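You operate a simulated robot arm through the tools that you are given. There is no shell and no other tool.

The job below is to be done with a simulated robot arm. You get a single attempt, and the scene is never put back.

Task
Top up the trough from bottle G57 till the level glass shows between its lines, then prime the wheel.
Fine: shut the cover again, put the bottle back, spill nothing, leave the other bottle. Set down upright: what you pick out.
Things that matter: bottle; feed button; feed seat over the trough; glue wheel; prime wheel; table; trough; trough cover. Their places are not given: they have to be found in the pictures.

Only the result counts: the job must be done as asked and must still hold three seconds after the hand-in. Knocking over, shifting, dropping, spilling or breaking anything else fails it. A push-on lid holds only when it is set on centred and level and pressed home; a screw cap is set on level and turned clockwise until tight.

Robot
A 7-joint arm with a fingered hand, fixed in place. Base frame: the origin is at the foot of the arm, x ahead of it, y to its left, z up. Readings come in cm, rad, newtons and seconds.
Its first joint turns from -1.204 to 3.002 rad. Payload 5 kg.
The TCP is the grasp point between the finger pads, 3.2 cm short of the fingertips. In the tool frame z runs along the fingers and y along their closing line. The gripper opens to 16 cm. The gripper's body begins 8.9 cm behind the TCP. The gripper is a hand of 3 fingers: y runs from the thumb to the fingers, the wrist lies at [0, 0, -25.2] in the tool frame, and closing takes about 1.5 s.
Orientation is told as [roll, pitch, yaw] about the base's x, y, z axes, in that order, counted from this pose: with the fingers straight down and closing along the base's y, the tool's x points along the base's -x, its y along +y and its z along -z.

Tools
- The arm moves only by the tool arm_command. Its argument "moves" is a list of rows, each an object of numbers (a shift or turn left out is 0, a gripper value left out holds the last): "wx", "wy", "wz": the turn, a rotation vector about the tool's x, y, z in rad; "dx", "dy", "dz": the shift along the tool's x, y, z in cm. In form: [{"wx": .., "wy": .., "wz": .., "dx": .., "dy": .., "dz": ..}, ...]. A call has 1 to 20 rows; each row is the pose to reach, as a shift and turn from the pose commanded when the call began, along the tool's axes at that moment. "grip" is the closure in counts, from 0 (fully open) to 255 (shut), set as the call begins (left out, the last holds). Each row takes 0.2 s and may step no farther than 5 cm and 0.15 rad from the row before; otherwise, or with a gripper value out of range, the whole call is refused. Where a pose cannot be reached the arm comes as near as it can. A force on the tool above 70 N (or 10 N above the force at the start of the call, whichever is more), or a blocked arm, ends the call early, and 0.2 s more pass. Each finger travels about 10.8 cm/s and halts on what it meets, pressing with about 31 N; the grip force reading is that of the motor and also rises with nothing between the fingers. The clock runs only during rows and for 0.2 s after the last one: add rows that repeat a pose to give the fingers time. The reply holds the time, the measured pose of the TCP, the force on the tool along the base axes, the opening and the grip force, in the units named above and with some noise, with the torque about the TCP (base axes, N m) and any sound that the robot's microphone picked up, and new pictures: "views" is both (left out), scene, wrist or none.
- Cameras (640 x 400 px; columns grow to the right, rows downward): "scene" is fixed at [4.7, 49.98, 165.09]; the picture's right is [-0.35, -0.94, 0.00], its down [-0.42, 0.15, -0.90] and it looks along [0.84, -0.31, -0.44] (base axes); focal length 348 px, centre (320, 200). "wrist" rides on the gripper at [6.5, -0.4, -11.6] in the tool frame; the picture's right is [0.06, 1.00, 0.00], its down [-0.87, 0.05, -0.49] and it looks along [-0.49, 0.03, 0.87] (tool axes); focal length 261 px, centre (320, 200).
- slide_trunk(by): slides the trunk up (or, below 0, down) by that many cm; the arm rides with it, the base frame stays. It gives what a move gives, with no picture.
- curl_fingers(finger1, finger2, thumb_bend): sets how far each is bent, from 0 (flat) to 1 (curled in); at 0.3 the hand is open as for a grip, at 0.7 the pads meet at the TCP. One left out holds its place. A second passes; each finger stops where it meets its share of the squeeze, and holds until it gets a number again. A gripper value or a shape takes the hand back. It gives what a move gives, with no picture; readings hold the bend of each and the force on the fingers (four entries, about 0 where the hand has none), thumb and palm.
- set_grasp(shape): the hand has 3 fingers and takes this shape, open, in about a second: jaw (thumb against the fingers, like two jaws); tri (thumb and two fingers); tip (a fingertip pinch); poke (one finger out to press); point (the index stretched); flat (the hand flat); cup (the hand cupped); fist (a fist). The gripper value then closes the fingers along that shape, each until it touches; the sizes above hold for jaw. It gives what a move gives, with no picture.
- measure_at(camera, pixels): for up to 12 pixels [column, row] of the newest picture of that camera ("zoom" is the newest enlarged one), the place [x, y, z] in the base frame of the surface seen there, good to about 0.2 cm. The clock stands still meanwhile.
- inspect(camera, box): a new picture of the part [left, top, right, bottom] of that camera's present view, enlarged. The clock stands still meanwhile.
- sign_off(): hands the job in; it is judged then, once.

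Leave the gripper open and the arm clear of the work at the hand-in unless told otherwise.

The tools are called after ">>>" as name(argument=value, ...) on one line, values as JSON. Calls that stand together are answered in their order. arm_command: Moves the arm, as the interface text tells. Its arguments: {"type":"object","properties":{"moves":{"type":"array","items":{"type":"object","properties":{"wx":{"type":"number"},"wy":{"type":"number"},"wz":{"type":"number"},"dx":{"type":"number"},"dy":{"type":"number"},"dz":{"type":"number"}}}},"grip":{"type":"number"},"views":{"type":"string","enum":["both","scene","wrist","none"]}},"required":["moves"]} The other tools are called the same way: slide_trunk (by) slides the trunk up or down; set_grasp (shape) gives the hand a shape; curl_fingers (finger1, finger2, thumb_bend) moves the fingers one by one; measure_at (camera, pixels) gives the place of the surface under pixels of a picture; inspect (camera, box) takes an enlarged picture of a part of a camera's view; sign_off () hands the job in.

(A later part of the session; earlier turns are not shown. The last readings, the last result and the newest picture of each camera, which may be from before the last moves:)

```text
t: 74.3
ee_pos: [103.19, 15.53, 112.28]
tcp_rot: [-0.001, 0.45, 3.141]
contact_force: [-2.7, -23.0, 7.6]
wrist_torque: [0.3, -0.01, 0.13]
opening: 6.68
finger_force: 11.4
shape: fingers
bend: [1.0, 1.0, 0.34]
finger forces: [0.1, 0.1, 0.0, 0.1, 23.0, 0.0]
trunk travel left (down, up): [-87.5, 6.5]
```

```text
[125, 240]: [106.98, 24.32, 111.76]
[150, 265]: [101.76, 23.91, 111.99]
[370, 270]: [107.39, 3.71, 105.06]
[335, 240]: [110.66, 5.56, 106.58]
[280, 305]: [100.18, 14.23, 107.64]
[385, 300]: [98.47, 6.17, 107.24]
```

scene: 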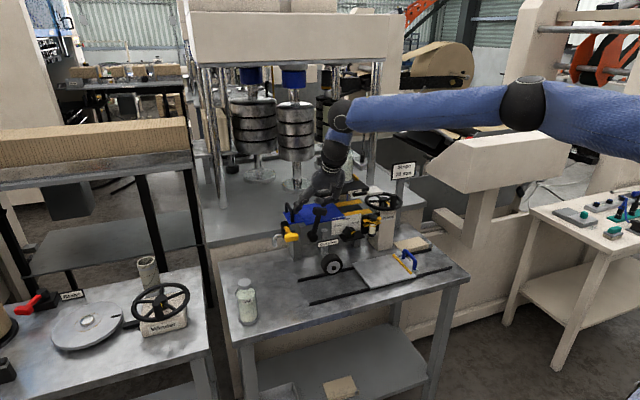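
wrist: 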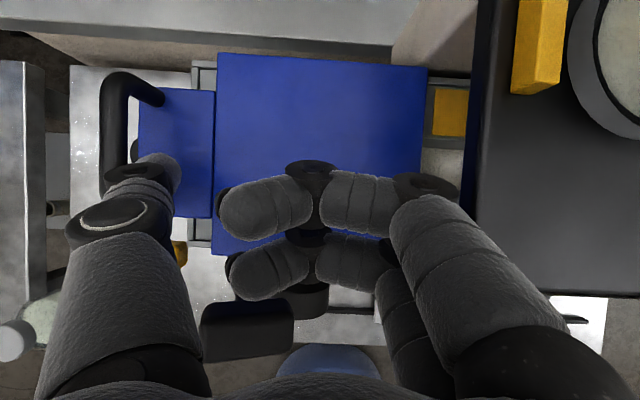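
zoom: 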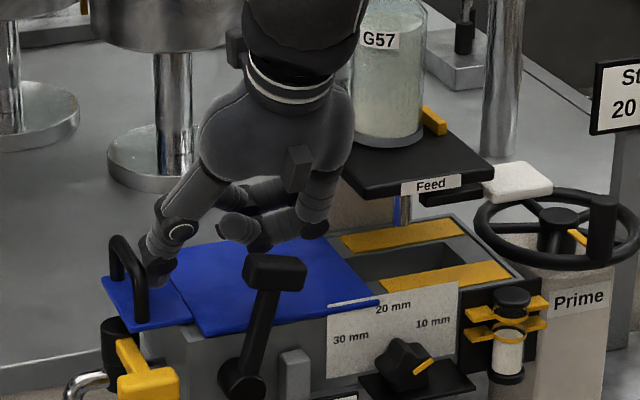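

The push ended on a firm stop (−23 N along y): the cover is now fully open. I'll back off 1 cm and rise 14 cm.

>>> arm_command(moves=[{"dy": 1.3}, {"dy": 1.3, "dx": 1.09, "dz": -2.25}, {"dy": 1.3, "dx": 2.18, "dz": -4.5}, {"dy": 1.3, "dx": 3.26, "dz": -6.75}, {"dy": 1.3, "dx": 4.35, "dz": -9.0}, {"dy": 1.3, "dx": 5.22, "dz": -10.8}, {"dy": 1.3, "dx": 6.09, "dz": -12.6}, {"dy": 1.3, "dx": 6.09, "dz": -12.6}], views="none")

>>> inspect(camera="scene", box=[270, 150, 390, 240])

>>> measure_at(camera="zoom", pixels=[[125, 240], [150, 268], [300, 240], [350, 285], [340, 240], [380, 275], [190, 325], [115, 275]])

```text
t: 76.1
ee_pos: [103.21, 14.52, 126.14]
tcp_rot: [0.0, 0.448, -3.14]
contact_force: [-0.1, 0.8, 0.4]
wrist_torque: [-0.02, -0.01, 0.0]
opening: 7.41
finger_force: 0.0
shape: fingers
bend: [1.0, 1.0, 0.3]
finger forces: [0.0, 0.0, 0.1, 0.1, 0.1, 0.1]
trunk travel left (down, up): [-87.5, 6.5]
```

```text
4.44 times, centred on (330, 195) of scene
```

zoom: 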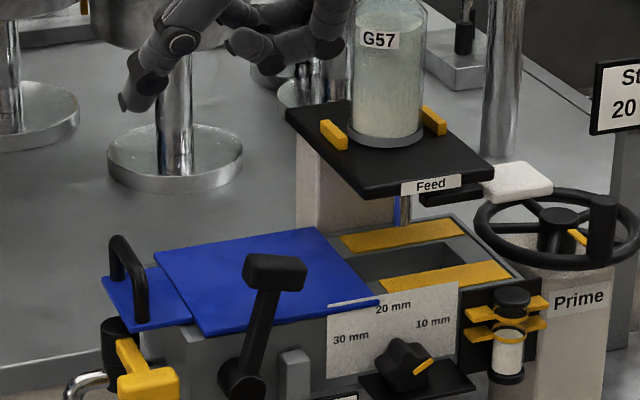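

```text
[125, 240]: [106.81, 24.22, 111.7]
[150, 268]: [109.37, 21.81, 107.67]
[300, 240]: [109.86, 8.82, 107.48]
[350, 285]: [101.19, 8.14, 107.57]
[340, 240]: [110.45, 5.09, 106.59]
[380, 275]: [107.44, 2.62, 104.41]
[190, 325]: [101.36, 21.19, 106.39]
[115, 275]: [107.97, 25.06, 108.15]
```

The cover rests about 12.7 cm open at its stop. Now back to the button: retreat first in x, then across, close the fingers, and come down over the pad.

>>> arm_command(moves=[{"dx": -1.9, "dz": -3.1}, {"dx": -3.8, "dz": -6.2}, {"dx": -5.62, "dz": -9.27}, {"dx": -5.62, "dy": 4.4, "dz": -9.27}, {"dx": -5.62, "dy": 8.8, "dz": -9.27}, {"dx": -5.62, "dy": 13.2, "dz": -9.27}, {"dx": -5.62, "dy": 17.6, "dz": -9.27}, {"dx": -5.62, "dy": 21.4, "dz": -9.27}, {"dx": -5.62, "dy": 21.4, "dz": -9.27}], views="none")

>>> set_grasp(shape="jaw")

>>> arm_command(moves=[{"dx": 0}, {"dx": 0}, {"dx": 0}, {"dx": 0}, {"dx": 0}, {"dx": 0}, {"dx": 0}, {"dx": 0}], grip=255, views="none")

```text
t: 78.1
ee_pos: [94.06, -6.51, 132.15]
tcp_rot: [-0.001, 0.451, -3.137]
contact_force: [0.2, 0.7, -1.0]
wrist_torque: [-0.03, 0.04, 0.0]
opening: 7.43
finger_force: 0.1
shape: fingers
bend: [1.0, 1.0, 0.3]
finger forces: [0.0, 0.0, 0.0, 0.1, 0.0, 0.0]
trunk travel left (down, up): [-87.5, 6.5]
```

```text
t: 79.0
ee_pos: [94.16, -6.69, 132.16]
tcp_rot: [-0.001, 0.449, -3.14]
contact_force: [0.2, 0.1, -0.6]
wrist_torque: [-0.01, 0.01, 0.0]
opening: 16.01
finger_force: 0.1
shape: jaw
bend: [0.3, 0.3, 0.3]
finger forces: [0.0, 0.1, 0.1, 0.0, 0.0, 0.0]
trunk travel left (down, up): [-87.5, 6.5]
```

```text
t: 80.8
ee_pos: [94.11, -6.63, 132.02]
tcp_rot: [-0.001, 0.452, -3.141]
contact_force: [-0.7, -0.3, 0.2]
wrist_torque: [-0.01, 0.01, 0.0]
opening: 0.0
finger_force: 31.0
shape: jaw
bend: [0.65, 0.65, 0.67]
finger forces: [0.0, 0.0, 0.1, 0.0, 0.1, 0.0]
trunk travel left (down, up): [-87.5, 6.5]
```

Now to (102.1, −6.9, 117.3), just above the button, as before.

>>> arm_command(moves=[{"dx": 0.5, "dy": 0.25, "dz": 3.57}, {"dx": 1.0, "dy": 0.25, "dz": 7.14}, {"dx": 1.5, "dy": 0.25, "dz": 10.7}, {"dx": 1.98, "dy": 0.25, "dz": 14.28}, {"dx": 1.4, "dy": 0.25, "dz": 15.5}, {"dx": 0.81, "dy": 0.25, "dz": 16.71}, {"dx": 0.81, "dy": 0.25, "dz": 16.71}], views="none")

>>> arm_command(moves=[{"dx": -0.22, "dz": 0.45}, {"dx": -0.43, "dz": 0.9}], views="none")

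>>> inspect(camera="scene", box=[335, 175, 405, 245])

>>> inspect(camera="scene", box=[362, 210, 388, 236])

```text
t: 82.4
ee_pos: [102.12, -7.14, 117.42]
tcp_rot: [0.0, 0.45, -3.14]
contact_force: [-0.3, 0.1, -0.1]
wrist_torque: [0.01, -0.07, -0.02]
opening: 0.0
finger_force: 30.9
shape: jaw
bend: [0.65, 0.65, 0.67]
finger forces: [0.0, 0.0, 0.0, 0.1, 0.0, 0.0]
trunk travel left (down, up): [-87.5, 6.5]
```

```text
t: 83.0
ee_pos: [102.12, -7.13, 116.49]
tcp_rot: [0.001, 0.45, -3.139]
contact_force: [0.4, 0.7, 4.2]
wrist_torque: [0.05, -0.01, 0.01]
opening: 0.01
finger_force: 31.0
shape: jaw
bend: [0.65, 0.66, 0.67]
finger forces: [0.1, 0.0, 0.0, 0.0, 0.0, 0.1]
trunk travel left (down, up): [-87.5, 6.5]
heard: click
```

```text
5.71 times, centred on (370, 210) of scene
```

zoom: 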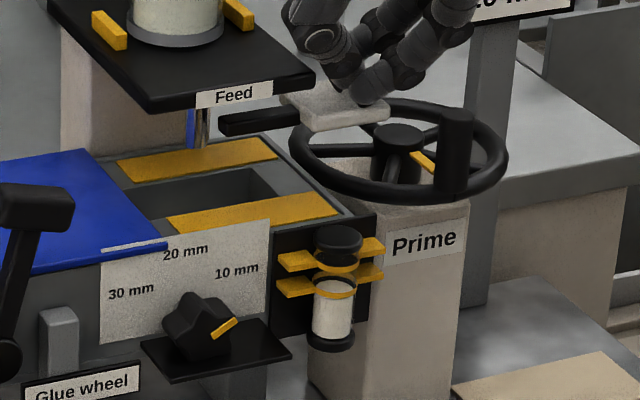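

```text
15.38 times, centred on (375, 223) of scene
```

zoom: 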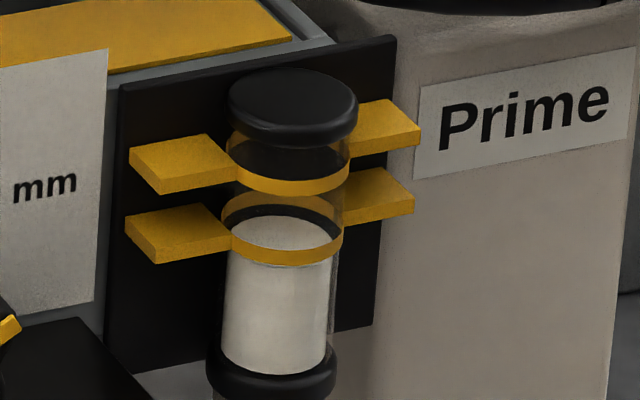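

Clicked again. I'll hold for 1 s and look.

>>> arm_command(moves=[{"dx": -0.05, "dz": 0.1}, {"dx": -0.05, "dz": 0.1}, {"dx": -0.05, "dz": 0.1}, {"dx": -0.05, "dz": 0.1}], views="none")

>>> inspect(camera="scene", box=[362, 210, 388, 236])

>>> inspect(camera="wrist", box=[80, 0, 400, 220])

```text
t: 84.0
ee_pos: [102.13, -7.25, 116.27]
tcp_rot: [-0.001, 0.45, -3.139]
contact_force: [2.5, -0.1, 8.7]
wrist_torque: [-0.01, -0.03, 0.04]
opening: 0.0
finger_force: 30.9
shape: jaw
bend: [0.65, 0.66, 0.67]
finger forces: [0.0, 0.0, 0.0, 0.0, 0.0, 0.0]
trunk travel left (down, up): [-87.5, 6.5]
```

```text
15.38 times, centred on (375, 223) of scene
```

zoom: 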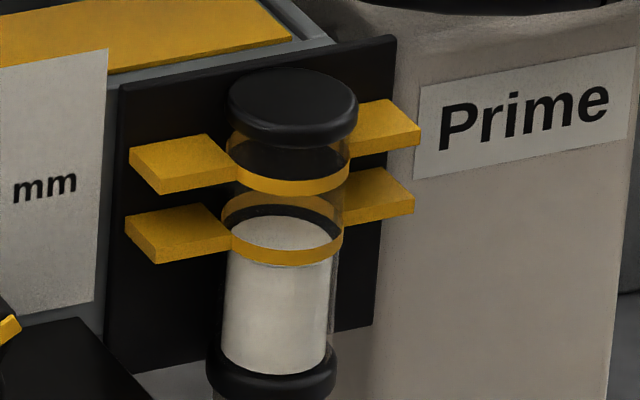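

```text
1.82 times, centred on (240, 110) of wrist
```

zoom: 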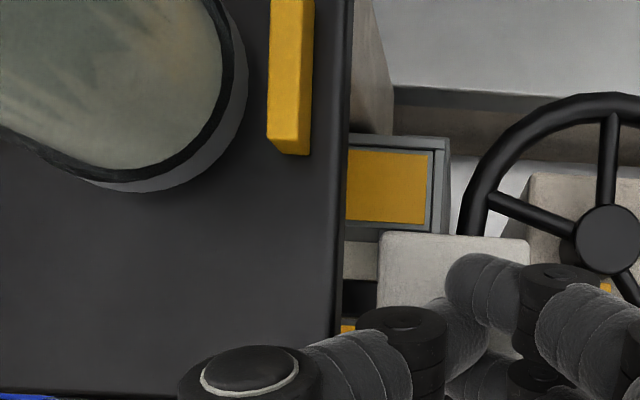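

Still no feed with the cover fully open. I'll release the button and look around the scene again – e.g. the control desk at the far right (560–640, 190–240) – for labels I may have missed.

>>> arm_command(moves=[{"dx": 0.35, "dz": -0.72}, {"dx": 0.87, "dz": -1.8}, {"dx": 1.74, "dz": -3.6}, {"dx": 1.74, "dz": -3.6}], views="both")

>>> inspect(camera="scene", box=[520, 160, 640, 260])

>>> inspect(camera="scene", box=[0, 240, 200, 380])

>>> inspect(camera="scene", box=[290, 215, 470, 310])

```text
t: 85.0
ee_pos: [102.24, -7.03, 120.1]
tcp_rot: [0.0, 0.448, -3.14]
contact_force: [0.0, -0.2, 0.5]
wrist_torque: [0.01, 0.0, 0.01]
opening: 0.0
finger_force: 30.7
shape: jaw
bend: [0.65, 0.66, 0.67]
finger forces: [0.1, 0.0, 0.1, 0.0, 0.0, 0.0]
trunk travel left (down, up): [-87.5, 6.5]
```

scene: 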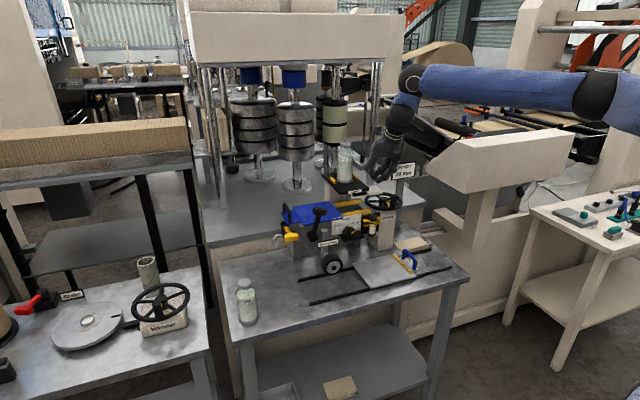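
wrist: 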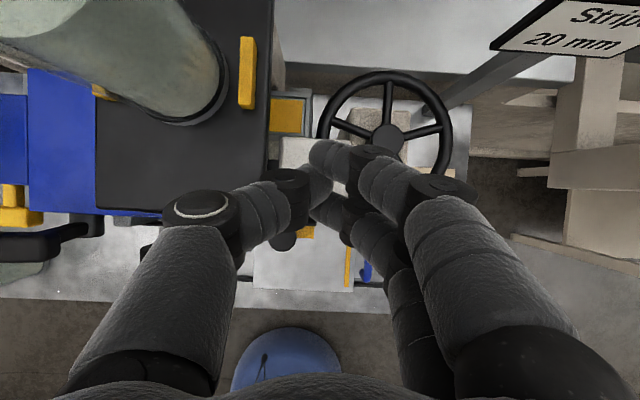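

```text
4.00 times, centred on (580, 210) of scene
```

zoom: 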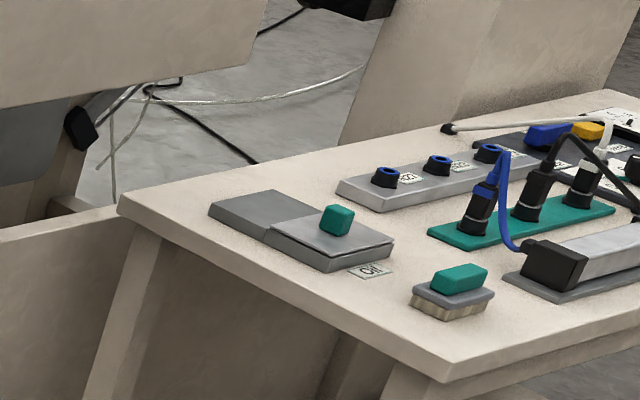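

```text
2.86 times, centred on (100, 310) of scene
```

zoom: 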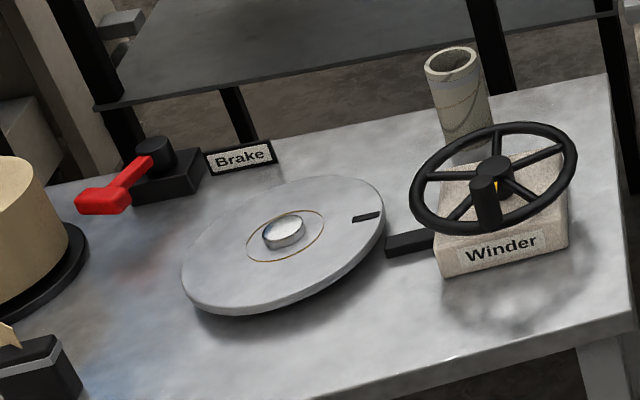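

```text
3.56 times, centred on (380, 262) of scene
```

zoom: 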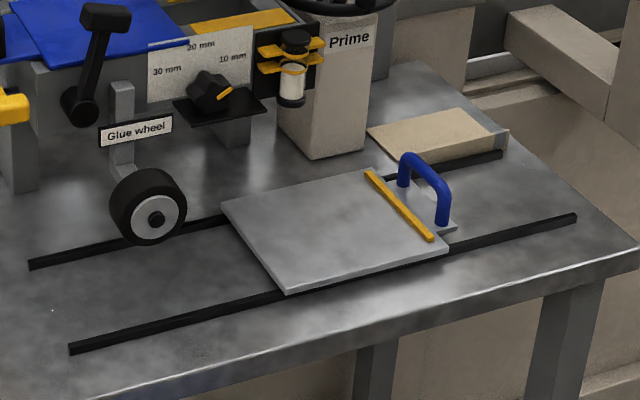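

The other stations are unrelated (Brake, Winder, brush desk…), so the white pad with "Feed" is the feed button. Perhaps there's a start delay; I'll press again, hold longer, and check the level and nozzle each second.

>>> arm_command(moves=[{"dx": -0.87, "dz": 1.8}, {"dx": -1.3, "dz": 2.7}, {"dx": -1.79, "dz": 3.7}, {"dx": -1.79, "dz": 3.7}, {"dx": -1.79, "dz": 3.7}, {"dx": -1.79, "dz": 3.7}, {"dx": -1.79, "dz": 3.7}, {"dx": -1.79, "dz": 3.7}, {"dx": -1.79, "dz": 3.7}], views="none")

>>> inspect(camera="scene", box=[335, 175, 405, 245])

>>> arm_command(moves=[{"dx": 0}, {"dx": 0}, {"dx": 0}, {"dx": 0}, {"dx": 0}, {"dx": 0}, {"dx": 0}, {"dx": 0}, {"dx": 0}, {"dx": 0}], views="none")

>>> inspect(camera="scene", box=[362, 210, 388, 236])

```text
t: 87.0
ee_pos: [102.15, -7.09, 116.16]
tcp_rot: [-0.002, 0.45, -3.14]
contact_force: [8.0, -3.2, 22.6]
wrist_torque: [-0.12, -0.18, 0.0]
opening: 0.0
finger_force: 30.9
shape: jaw
bend: [0.65, 0.67, 0.67]
finger forces: [0.1, 38.4, 0.0, 0.0, 0.0, 0.0]
trunk travel left (down, up): [-87.5, 6.5]
heard: click
```

```text
5.71 times, centred on (370, 210) of scene
```

zoom: 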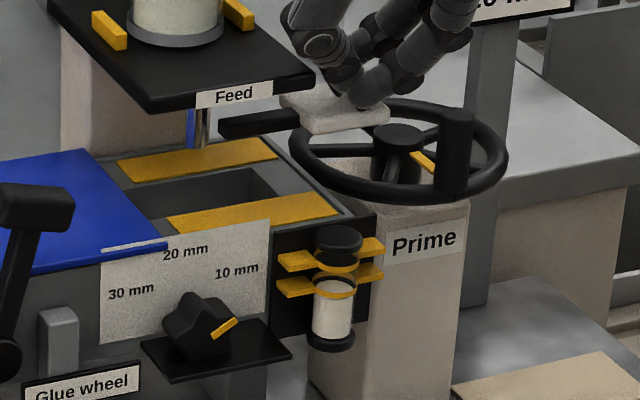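

```text
t: 89.2
ee_pos: [102.07, -7.0, 116.1]
tcp_rot: [0.001, 0.453, -3.14]
contact_force: [8.7, -3.8, 25.3]
wrist_torque: [-0.12, -0.16, 0.02]
opening: 0.0
finger_force: 31.0
shape: jaw
bend: [0.65, 0.68, 0.67]
finger forces: [0.0, 41.4, 0.1, 0.0, 0.0, 0.1]
trunk travel left (down, up): [-87.5, 6.5]
```

```text
15.38 times, centred on (375, 223) of scene
```

zoom: 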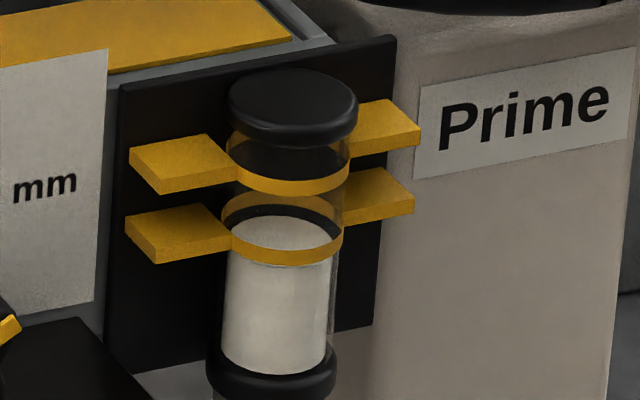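

Still nothing after 3.5 s of holding – time isn't the issue. I'll release and back the hand out to view the feed seat, nozzle and pad from the front with the wrist camera.

>>> arm_command(moves=[{"dx": 0.87, "dz": -1.8}, {"dx": 1.74, "dz": -3.6}, {"dx": 3.5, "dz": -7.2}, {"dx": 5.22, "dz": -10.8}, {"dx": 1.6, "dy": -0.8, "dz": -12.5}, {"dx": -2.0, "dy": -1.7, "dz": -14.3}, {"dx": -5.6, "dy": -2.5, "dz": -16.0}, {"dx": -9.2, "dy": -3.3, "dz": -17.8}, {"dx": -12.8, "dy": -4.2, "dz": -19.5}, {"dx": -16.4, "dy": -5, "dz": -21.2}, {"dx": -16.4, "dy": -5, "dz": -21.2, "wy": 0.15}, {"dx": -16.4, "dy": -5, "dz": -21.2, "wy": 0.3}, {"dx": -16.4, "dy": -5, "dz": -21.2, "wy": 0.45}, {"dx": -16.4, "dy": -5, "dz": -21.2, "wy": 0.6}, {"dx": -16.4, "dy": -5, "dz": -21.2, "wy": 0.75}, {"dx": -16.4, "dy": -5, "dz": -21.2, "wy": 0.9}], views="both")

>>> inspect(camera="wrist", box=[180, 60, 460, 260])

```text
t: 92.8
ee_pos: [79.87, -6.35, 129.19]
tcp_rot: [-0.241, 1.334, 2.833]
contact_force: [-0.1, 1.3, -0.8]
wrist_torque: [-0.03, -0.03, -0.08]
opening: 0.0
finger_force: 31.0
shape: jaw
bend: [0.65, 0.66, 0.67]
finger forces: [0.0, 0.0, 0.0, 0.0, 0.0, 0.1]
trunk travel left (down, up): [-87.5, 6.5]
stopped in row 16: the arm was blocked; the commanded pose is now the measured one
```

scene: 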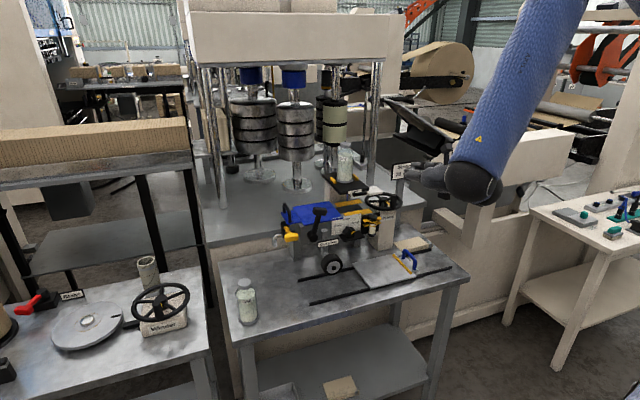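
wrist: 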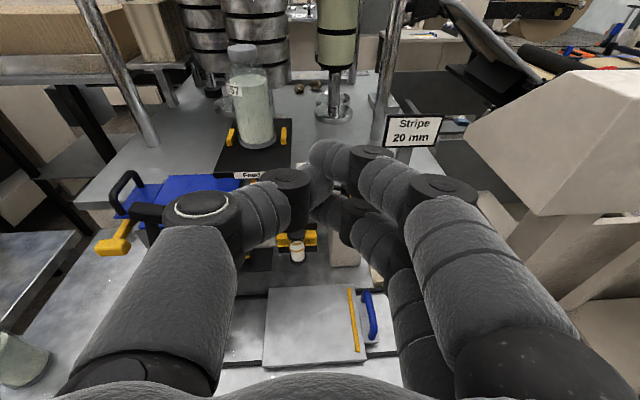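

```text
2.00 times, centred on (320, 160) of wrist
```

zoom: 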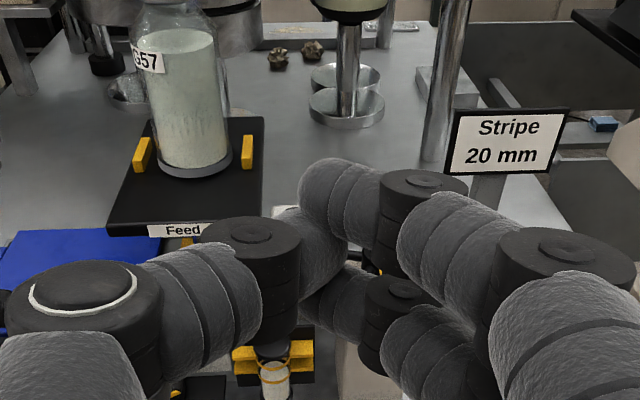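

The arm stopped at a joint block in an awkward posture but with no contact. The closed fingers hide the machine; I'll open the hand to see it.

>>> arm_command(moves=[{"dx": 0}, {"dx": 0}, {"dx": 0}, {"dx": 0}, {"dx": 0}, {"dx": 0}], grip=0, views="wrist")

>>> inspect(camera="wrist", box=[180, 60, 400, 270])

>>> inspect(camera="wrist", box=[200, 110, 300, 190])

```text
t: 94.2
ee_pos: [79.75, -6.87, 129.24]
tcp_rot: [-0.25, 1.333, 2.821]
contact_force: [0.3, -0.2, -0.3]
wrist_torque: [-0.01, 0.01, -0.02]
opening: 15.99
finger_force: 0.1
shape: jaw
bend: [0.3, 0.3, 0.3]
finger forces: [0.1, 0.0, 0.0, 0.0, 0.0, 0.1]
trunk travel left (down, up): [-87.5, 6.5]
```

wrist: 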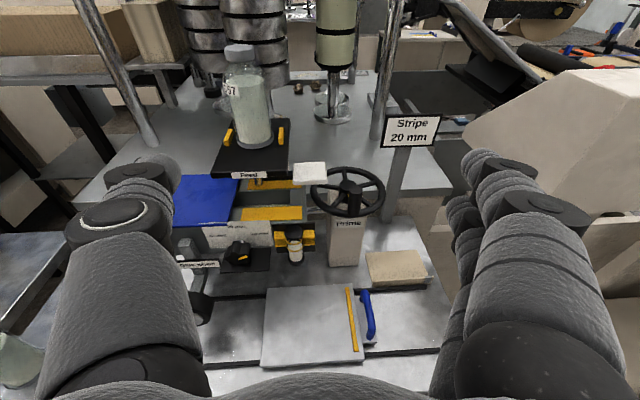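

```text
1.90 times, centred on (290, 165) of wrist
```

zoom: 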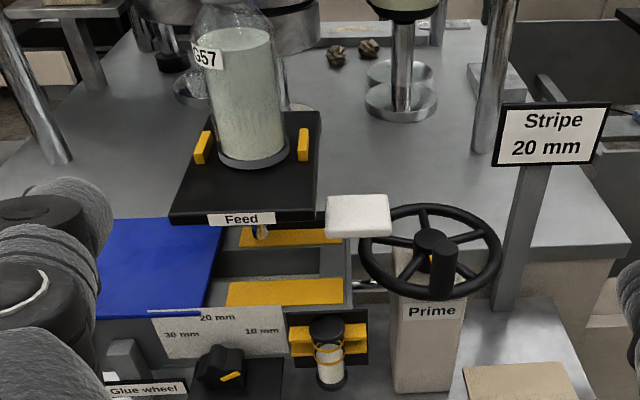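

```text
5.00 times, centred on (250, 150) of wrist
```

zoom: 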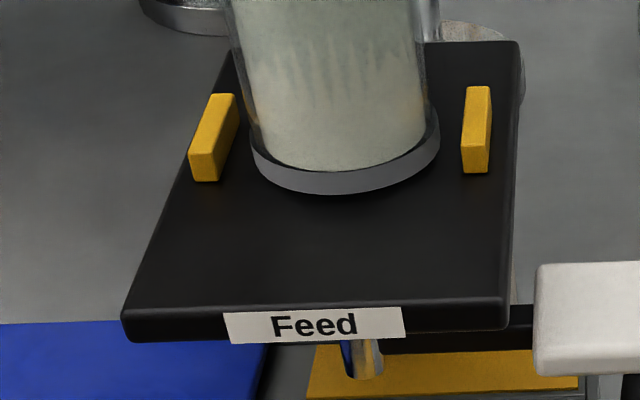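

From the front I can see the bottle may stand slightly forward of the tabs' centre. I'll measure tabs and base ring precisely in this zoom.

>>> measure_at(camera="zoom", pixels=[[213, 98], [230, 98], [195, 150], [210, 152], [467, 92], [487, 90], [463, 142], [485, 143], [135, 305], [495, 298], [515, 45], [230, 60]])

>>> measure_at(camera="zoom", pixels=[[256, 160], [275, 175], [300, 185], [340, 190], [380, 183], [410, 172], [435, 150], [437, 130], [203, 170], [475, 165], [365, 360], [345, 350]])

```text
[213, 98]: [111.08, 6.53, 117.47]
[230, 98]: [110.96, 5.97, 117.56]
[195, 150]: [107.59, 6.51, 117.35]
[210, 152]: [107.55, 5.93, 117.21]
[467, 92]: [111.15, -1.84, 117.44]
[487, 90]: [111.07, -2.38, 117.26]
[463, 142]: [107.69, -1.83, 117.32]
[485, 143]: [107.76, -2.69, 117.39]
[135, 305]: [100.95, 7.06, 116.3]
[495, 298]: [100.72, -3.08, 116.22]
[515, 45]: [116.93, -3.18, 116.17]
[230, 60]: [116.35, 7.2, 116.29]
```

```text
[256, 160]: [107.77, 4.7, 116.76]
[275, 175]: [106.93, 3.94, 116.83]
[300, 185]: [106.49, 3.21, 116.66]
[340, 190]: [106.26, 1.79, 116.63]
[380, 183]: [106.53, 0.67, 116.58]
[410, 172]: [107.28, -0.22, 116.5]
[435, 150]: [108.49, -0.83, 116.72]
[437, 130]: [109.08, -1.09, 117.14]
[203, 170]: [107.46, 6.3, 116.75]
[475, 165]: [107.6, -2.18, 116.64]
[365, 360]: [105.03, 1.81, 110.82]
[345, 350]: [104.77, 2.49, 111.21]
```

Base ring centre fits (109.1, 2.0); tabs' centre is about (109.45, 2.05). Placement seems fine to within 0.4 cm. Let me double check the cover's end position, and look under the seat at nozzle height.

>>> inspect(camera="scene", box=[275, 190, 375, 240])

>>> measure_at(camera="zoom", pixels=[[75, 125], [110, 165], [313, 118], [335, 140], [360, 170], [345, 125], [375, 160], [395, 105], [420, 120], [150, 150], [60, 150], [190, 245]])

```text
6.40 times, centred on (325, 215) of scene
```

zoom: 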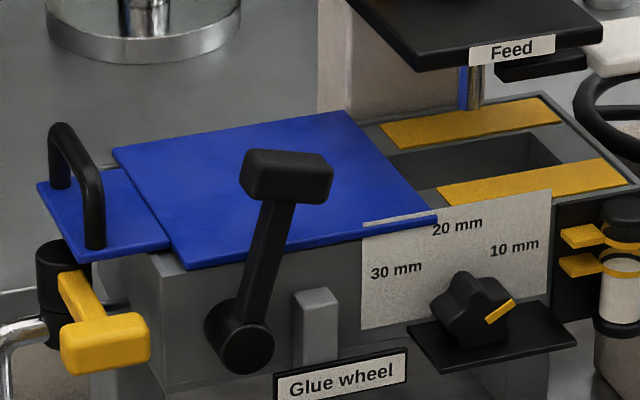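

```text
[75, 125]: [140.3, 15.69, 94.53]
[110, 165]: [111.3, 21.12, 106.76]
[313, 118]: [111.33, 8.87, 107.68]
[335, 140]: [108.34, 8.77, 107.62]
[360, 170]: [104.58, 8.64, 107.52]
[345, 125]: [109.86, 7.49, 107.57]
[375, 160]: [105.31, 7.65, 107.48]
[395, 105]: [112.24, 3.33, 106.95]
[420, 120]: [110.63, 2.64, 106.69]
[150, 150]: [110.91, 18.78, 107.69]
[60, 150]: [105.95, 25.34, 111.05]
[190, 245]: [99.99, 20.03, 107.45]
```

The cover is about 12.8 cm open. I'll examine the bottle closely for any feature that matters for feeding (cap, spout, bottom outlet), and G56 for comparison.

>>> inspect(camera="scene", box=[330, 138, 362, 162])

>>> inspect(camera="wrist", box=[205, 35, 295, 105])

>>> inspect(camera="scene", box=[225, 270, 275, 330])

>>> inspect(camera="wrist", box=[225, 160, 345, 230])

```text
16.00 times, centred on (346, 150) of scene
```

zoom: 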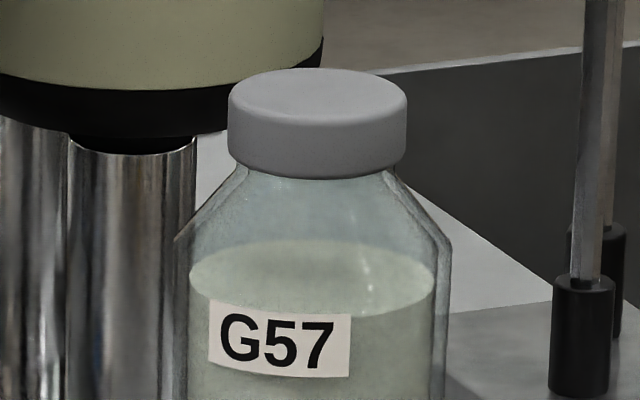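

```text
5.71 times, centred on (250, 70) of wrist
```

zoom: 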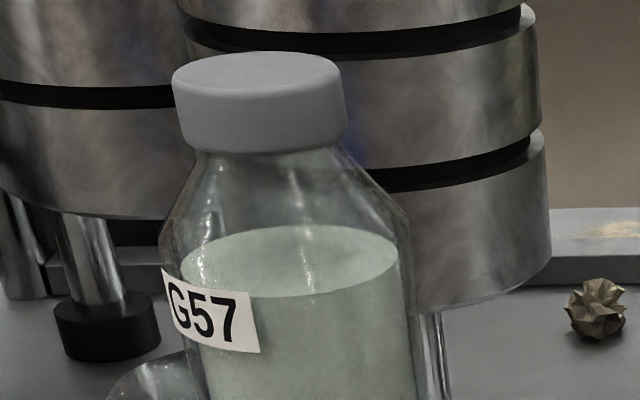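

```text
6.67 times, centred on (250, 300) of scene
```

zoom: 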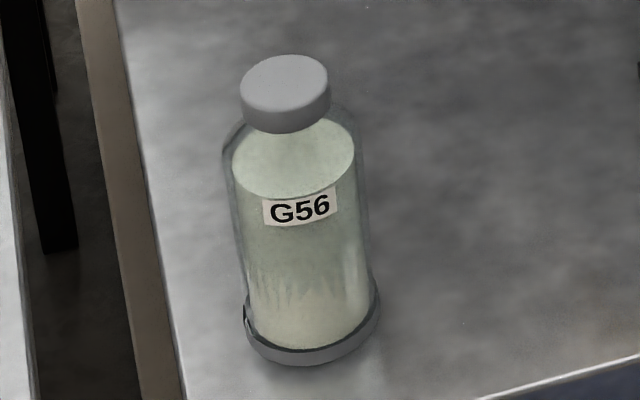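

```text
5.33 times, centred on (285, 195) of wrist
```

zoom: 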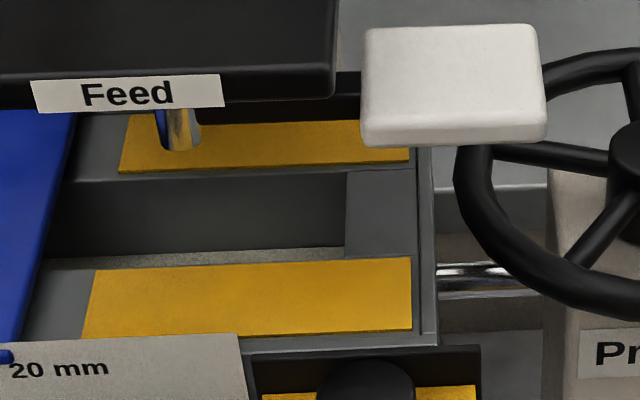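

The bottle's content hasn't dropped. One thing to test is where exactly the seat is – the nozzle is at x ≈ 105 while the tabs are at x ≈ 109.4. First I need to bring the hand back into its working posture (pitch 0.45, yaw π): rotation vector ≈ (0.025, −0.893, −0.098) in tool axes.

>>> arm_command(moves=[{"wx": 0.0036, "wy": -0.1275, "wz": -0.014}, {"wx": 0.0072, "wy": -0.255, "wz": -0.028}, {"wx": 0.0109, "wy": -0.3826, "wz": -0.0419}, {"wx": 0.0145, "wy": -0.51, "wz": -0.0558}, {"wx": 0.0181, "wy": -0.6377, "wz": -0.0698}, {"wx": 0.0218, "wy": -0.765, "wz": -0.0837}, {"wx": 0.0254, "wy": -0.8928, "wz": -0.0977}, {"wx": 0.0254, "wy": -0.8928, "wz": -0.0977}], views="both")

```text
t: 96.0
ee_pos: [79.59, -6.8, 129.38]
tcp_rot: [0.0, 0.449, -3.14]
contact_force: [0.6, -0.2, 0.6]
wrist_torque: [0.0, 0.01, 0.0]
opening: 16.0
finger_force: 0.1
shape: jaw
bend: [0.3, 0.3, 0.3]
finger forces: [0.1, 0.0, 0.1, 0.0, 0.1, 0.1]
trunk travel left (down, up): [-87.5, 6.5]
```

scene: 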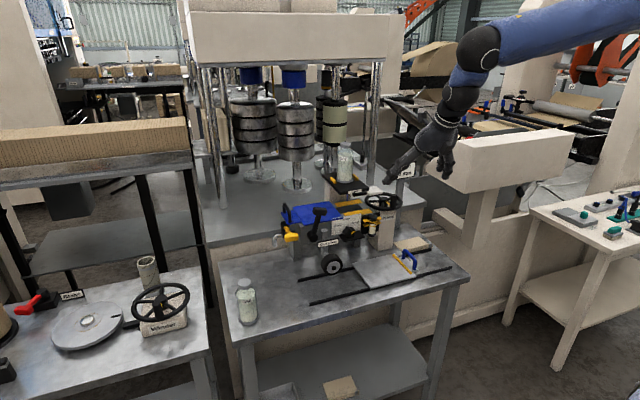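
wrist: 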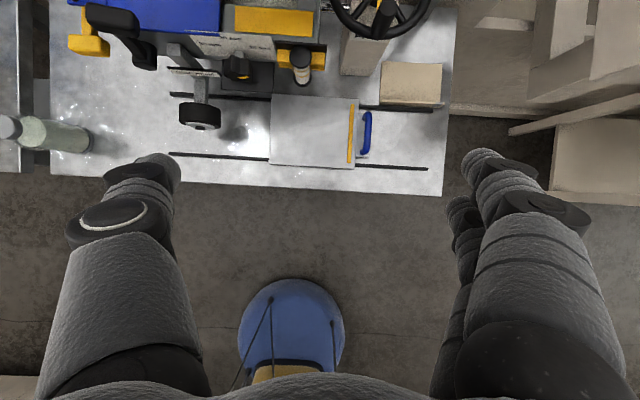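

Posture is back. Next: regrip the bottle. I'll rise, then go over it at (109.1, 2.0, 139) with the jaw set to ~9.7 cm.

>>> arm_command(moves=[{"dx": 2.09, "dz": -4.32}, {"dx": 4.18, "dz": -8.64}, {"dx": 7.97, "dy": -1.26, "dz": -6.81}, {"dx": 11.76, "dy": -2.51, "dz": -4.97}, {"dx": 15.55, "dy": -3.77, "dz": -3.14}, {"dx": 19.33, "dy": -5.03, "dz": -1.31}, {"dx": 23.12, "dy": -6.29, "dz": 0.53}, {"dx": 26.91, "dy": -7.54, "dz": 2.36}, {"dx": 30.7, "dy": -8.8, "dz": 4.19}, {"dx": 30.7, "dy": -8.8, "dz": 4.19}], grip=100, views="wrist")

>>> measure_at(camera="wrist", pixels=[[318, 190], [310, 190], [330, 190], [318, 180], [318, 205]])

```text
t: 98.2
ee_pos: [109.19, 1.92, 138.93]
tcp_rot: [-0.004, 0.45, -3.14]
contact_force: [0.2, -0.4, 0.0]
wrist_torque: [0.05, -0.03, 0.02]
opening: 9.8
finger_force: 0.1
shape: jaw
bend: [0.71, 0.71, 0.69]
finger forces: [0.1, 0.1, 0.1, 0.0, 0.0, 0.0]
trunk travel left (down, up): [-87.5, 6.5]
```

wrist: 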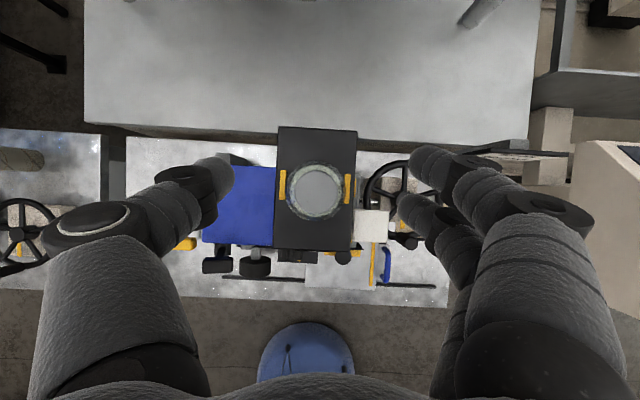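

```text
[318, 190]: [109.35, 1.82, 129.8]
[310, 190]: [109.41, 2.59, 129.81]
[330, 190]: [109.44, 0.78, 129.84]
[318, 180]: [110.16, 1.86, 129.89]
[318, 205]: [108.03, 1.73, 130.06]
```

>>> inspect(camera="wrist", box=[260, 120, 380, 260])

```text
2.86 times, centred on (320, 190) of wrist
```

zoom: 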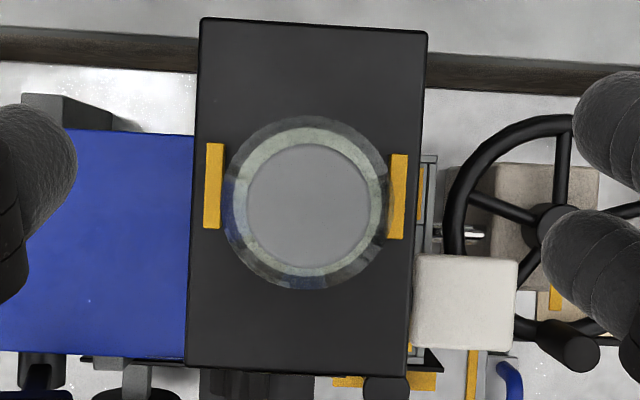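

The bottle's axis is about 0.3 cm forward of the tabs' middle, centred in y. I'll regrip it: straight down 13.9 cm, then close.

>>> arm_command(moves=[{"dx": -1.2, "dz": 2.5}, {"dx": -2.4, "dz": 5.0}, {"dx": -3.6, "dz": 7.5}, {"dx": -4.8, "dz": 10.0}, {"dx": -6.05, "dz": 12.51}, {"dx": -6.05, "dz": 12.51}], views="none")

>>> arm_command(moves=[{"dx": 0}, {"dx": 0}, {"dx": 0}, {"dx": 0}, {"dx": 0}, {"dx": 0}, {"dx": 0}, {"dx": 0}], grip=190, views="wrist")

```text
t: 99.6
ee_pos: [109.13, 2.05, 124.83]
tcp_rot: [0.0, 0.448, -3.14]
contact_force: [-0.4, -0.1, 0.9]
wrist_torque: [0.01, 0.0, -0.01]
opening: 9.77
finger_force: 0.1
shape: jaw
bend: [0.71, 0.71, 0.69]
finger forces: [0.0, 0.0, 0.0, 0.0, 0.1, 0.0]
trunk travel left (down, up): [-87.5, 6.5]
```

```text
t: 101.4
ee_pos: [109.24, 2.02, 124.92]
tcp_rot: [0.001, 0.448, -3.141]
contact_force: [-0.1, 0.6, 0.7]
wrist_torque: [0.03, 0.05, 0.01]
opening: 4.74
finger_force: 31.0
shape: jaw
bend: [0.73, 0.73, 0.7]
finger forces: [12.4, 14.1, 0.0, 0.0, 25.8, 0.0]
trunk travel left (down, up): [-87.5, 6.5]
```

wrist: 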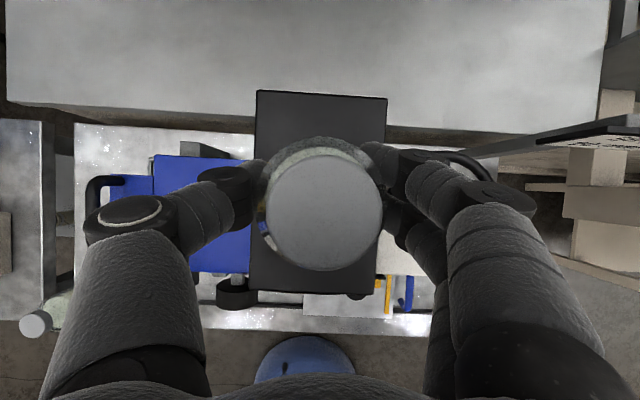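

Gripped again (12/14/26 N). I'll lift 0.6 cm, shift the bottle 3.9 cm forward so it stands directly above the nozzle (x ≈ 105.2), and lower it back.

>>> arm_command(moves=[{"dx": 0.26, "dz": -0.54}, {"dx": 0.26, "dz": -0.54}, {"dx": -0.9, "dz": -1.1}, {"dx": -2.08, "dz": -1.67}, {"dx": -3.25, "dz": -2.24}, {"dx": -3.25, "dz": -2.24}, {"dx": -3.38, "dz": -1.97}, {"dx": -3.49, "dz": -1.75}, {"dx": -3.49, "dz": -1.75}], views="none")

>>> inspect(camera="scene", box=[320, 140, 380, 200])

```text
t: 103.4
ee_pos: [105.25, 1.97, 124.97]
tcp_rot: [0.0, 0.448, -3.14]
contact_force: [-0.1, 0.3, -3.3]
wrist_torque: [-0.04, -0.02, -0.01]
opening: 4.73
finger_force: 31.1
shape: jaw
bend: [0.73, 0.73, 0.7]
finger forces: [12.4, 14.2, 0.0, 0.0, 25.7, 0.0]
trunk travel left (down, up): [-87.5, 6.5]
```

```text
6.67 times, centred on (350, 170) of scene
```

zoom: 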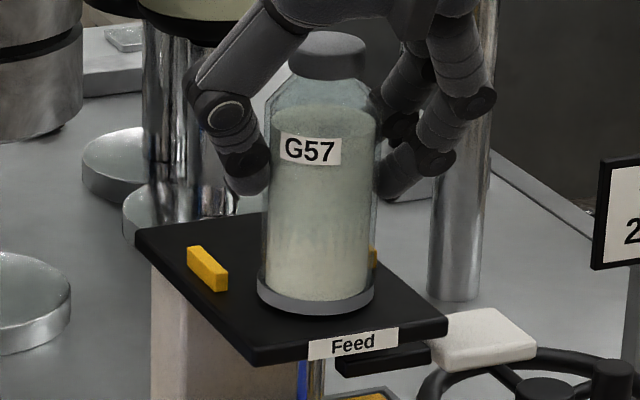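

The bottle is held just above the plate over the nozzle. Lower 0.15 cm until it touches, then release.

>>> arm_command(moves=[{"dx": -0.04, "dz": 0.09}, {"dx": -0.07, "dz": 0.15}, {"dx": -0.07, "dz": 0.15}], views="none")

```text
t: 104.2
ee_pos: [105.26, 1.97, 124.8]
tcp_rot: [0.0, 0.45, -3.141]
contact_force: [1.2, -0.7, -0.3]
wrist_torque: [-0.02, -0.03, 0.01]
opening: 4.71
finger_force: 30.9
shape: jaw
bend: [0.73, 0.73, 0.7]
finger forces: [12.7, 14.3, 0.0, 0.0, 26.0, 0.1]
trunk travel left (down, up): [-87.5, 6.5]
```

The plate has taken the weight (force ≈ 0). Release and rise.

>>> arm_command(moves=[{"dx": 0}, {"dx": 0}, {"dx": 0}, {"dx": 0}], grip=100, views="none")

>>> arm_command(moves=[{"dx": 1.2, "dz": -2.5}, {"dx": 2.4, "dz": -5.0}, {"dx": 3.65, "dz": -7.55}, {"dx": 4.85, "dz": -10.1}, {"dx": 6.09, "dz": -12.6}, {"dx": 6.09, "dz": -12.6}], views="scene")

>>> inspect(camera="scene", box=[320, 140, 390, 240])

```text
t: 105.2
ee_pos: [105.31, 1.99, 124.83]
tcp_rot: [-0.002, 0.449, -3.14]
contact_force: [0.2, 0.5, 0.3]
wrist_torque: [-0.04, 0.04, -0.01]
opening: 9.69
finger_force: 0.1
shape: jaw
bend: [0.71, 0.71, 0.7]
finger forces: [0.0, 0.0, 0.0, 0.1, 0.0, 0.0]
trunk travel left (down, up): [-87.5, 6.5]
```

```text
t: 106.6
ee_pos: [105.14, 2.0, 138.87]
tcp_rot: [-0.002, 0.45, -3.14]
contact_force: [-0.4, -0.8, 0.1]
wrist_torque: [0.02, -0.01, 0.02]
opening: 9.7
finger_force: 0.0
shape: jaw
bend: [0.71, 0.71, 0.7]
finger forces: [0.0, 0.1, 0.0, 0.0, 0.1, 0.1]
trunk travel left (down, up): [-87.5, 6.5]
```

scene: 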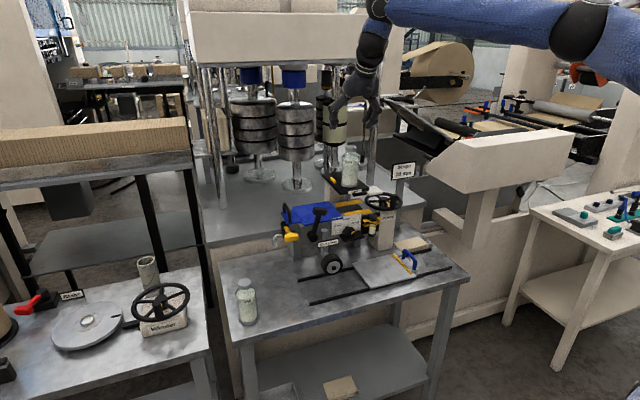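

```text
4.00 times, centred on (355, 190) of scene
```

zoom: 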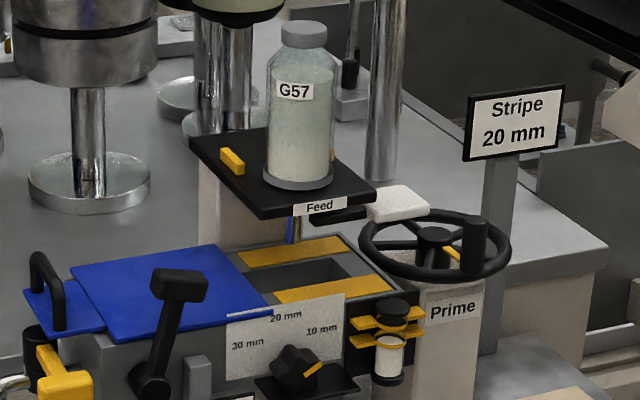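

Now the press test with the bottle above the nozzle: sideways, then down over the button with fingers closed.

>>> arm_command(moves=[{"dx": -0.93, "dy": 3.13, "dz": -0.45}, {"dx": -1.86, "dy": 6.27, "dz": -0.9}, {"dx": -2.79, "dy": 9.4, "dz": -1.35}, {"dx": -2.79, "dy": 9.4, "dz": -1.35}, {"dx": -4.66, "dy": 9.4, "dz": 2.5}, {"dx": -6.52, "dy": 9.4, "dz": 6.35}, {"dx": -8.38, "dy": 9.4, "dz": 10.2}, {"dx": -10.24, "dy": 9.4, "dz": 14.05}, {"dx": -12.1, "dy": 9.4, "dz": 17.91}, {"dx": -12.1, "dy": 9.4, "dz": 17.91}], grip=255, views="none")

>>> arm_command(moves=[{"dx": -0.22, "dz": 0.45}, {"dx": -0.48, "dz": 0.99}, {"dx": -0.48, "dz": 0.99}], views="none")

>>> inspect(camera="scene", box=[362, 210, 388, 236])

>>> inspect(camera="scene", box=[335, 175, 405, 245])

```text
t: 108.8
ee_pos: [102.0, -7.3, 117.63]
tcp_rot: [0.001, 0.45, -3.138]
contact_force: [-0.1, 1.0, -0.2]
wrist_torque: [0.0, 0.0, 0.01]
opening: 0.0
finger_force: 30.8
shape: jaw
bend: [0.65, 0.65, 0.67]
finger forces: [0.1, 0.0, 0.1, 0.0, 0.0, 0.0]
trunk travel left (down, up): [-87.5, 6.5]
```

```text
t: 109.6
ee_pos: [102.15, -7.23, 116.4]
tcp_rot: [0.0, 0.451, -3.141]
contact_force: [-0.3, -1.2, 4.9]
wrist_torque: [-0.03, 0.01, -0.01]
opening: 0.0
finger_force: 30.6
shape: jaw
bend: [0.65, 0.65, 0.67]
finger forces: [0.1, 0.0, 0.1, 0.1, 0.1, 0.0]
trunk travel left (down, up): [-87.5, 6.5]
heard: click
```

```text
15.38 times, centred on (375, 223) of scene
```

zoom: 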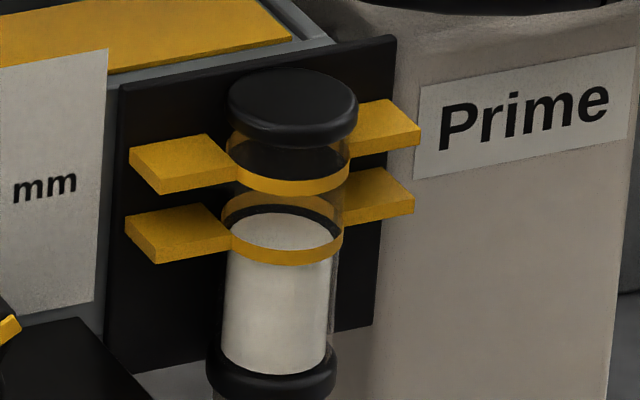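

```text
5.71 times, centred on (370, 210) of scene
```

zoom: 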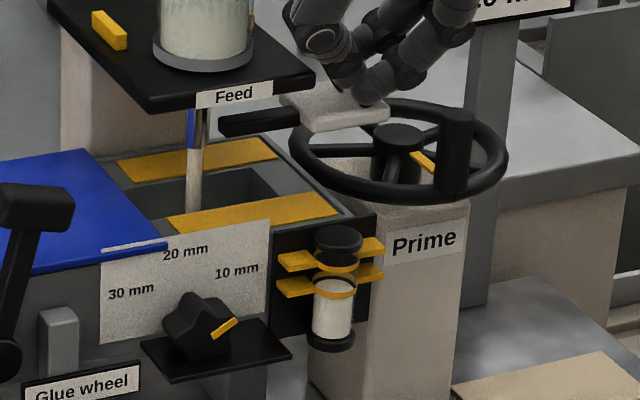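

A cream stream is flowing from the nozzle into the trough and the level started to rise (column top ~4 px higher). So the true seat is directly above the nozzle. I'll keep holding for 1 s and check.

>>> arm_command(moves=[{"dx": 0}, {"dx": 0}, {"dx": 0}, {"dx": 0}], views="none")

>>> inspect(camera="scene", box=[362, 210, 388, 236])

```text
t: 110.6
ee_pos: [102.1, -7.41, 116.46]
tcp_rot: [0.001, 0.451, -3.139]
contact_force: [1.6, -1.7, 4.8]
wrist_torque: [-0.07, -0.01, 0.04]
opening: 0.01
finger_force: 31.1
shape: jaw
bend: [0.65, 0.65, 0.67]
finger forces: [0.0, 0.1, 0.0, 0.0, 0.0, 0.1]
trunk travel left (down, up): [-87.5, 6.5]
```

```text
15.38 times, centred on (375, 223) of scene
```

zoom: 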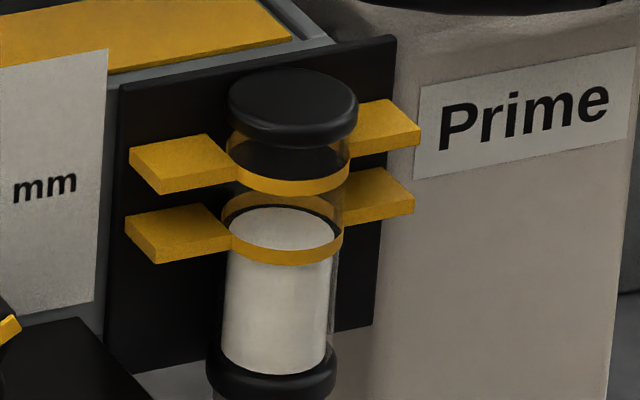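

Rising at about 5 px/s; it needs roughly 40 px more to be in the middle. I'll hold another 3 s and check.

>>> arm_command(moves=[{"dx": 0}, {"dx": 0}, {"dx": 0}, {"dx": 0}, {"dx": 0}, {"dx": 0}, {"dx": 0}, {"dx": 0}, {"dx": 0}, {"dx": 0}, {"dx": 0}, {"dx": 0}, {"dx": 0}, {"dx": 0}], views="none")

>>> inspect(camera="scene", box=[362, 210, 388, 236])

>>> inspect(camera="scene", box=[325, 180, 375, 222])

```text
t: 113.6
ee_pos: [102.09, -7.33, 116.46]
tcp_rot: [0.001, 0.451, -3.138]
contact_force: [0.8, -2.1, 4.3]
wrist_torque: [-0.02, -0.02, 0.04]
opening: 0.0
finger_force: 30.6
shape: jaw
bend: [0.65, 0.65, 0.67]
finger forces: [0.0, 0.0, 0.1, 0.0, 0.1, 0.0]
trunk travel left (down, up): [-87.5, 6.5]
```

```text
15.38 times, centred on (375, 223) of scene
```

zoom: 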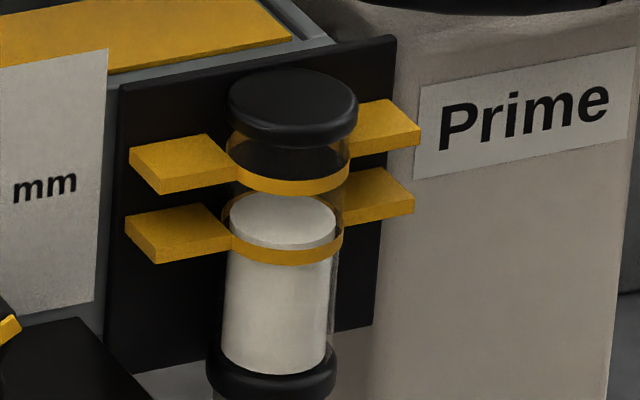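

```text
9.52 times, centred on (350, 201) of scene
```

zoom: 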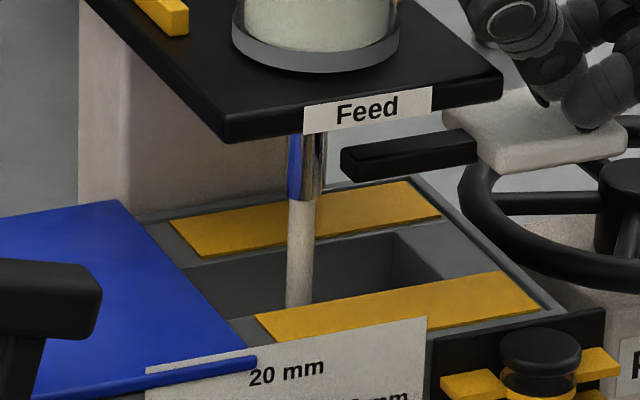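

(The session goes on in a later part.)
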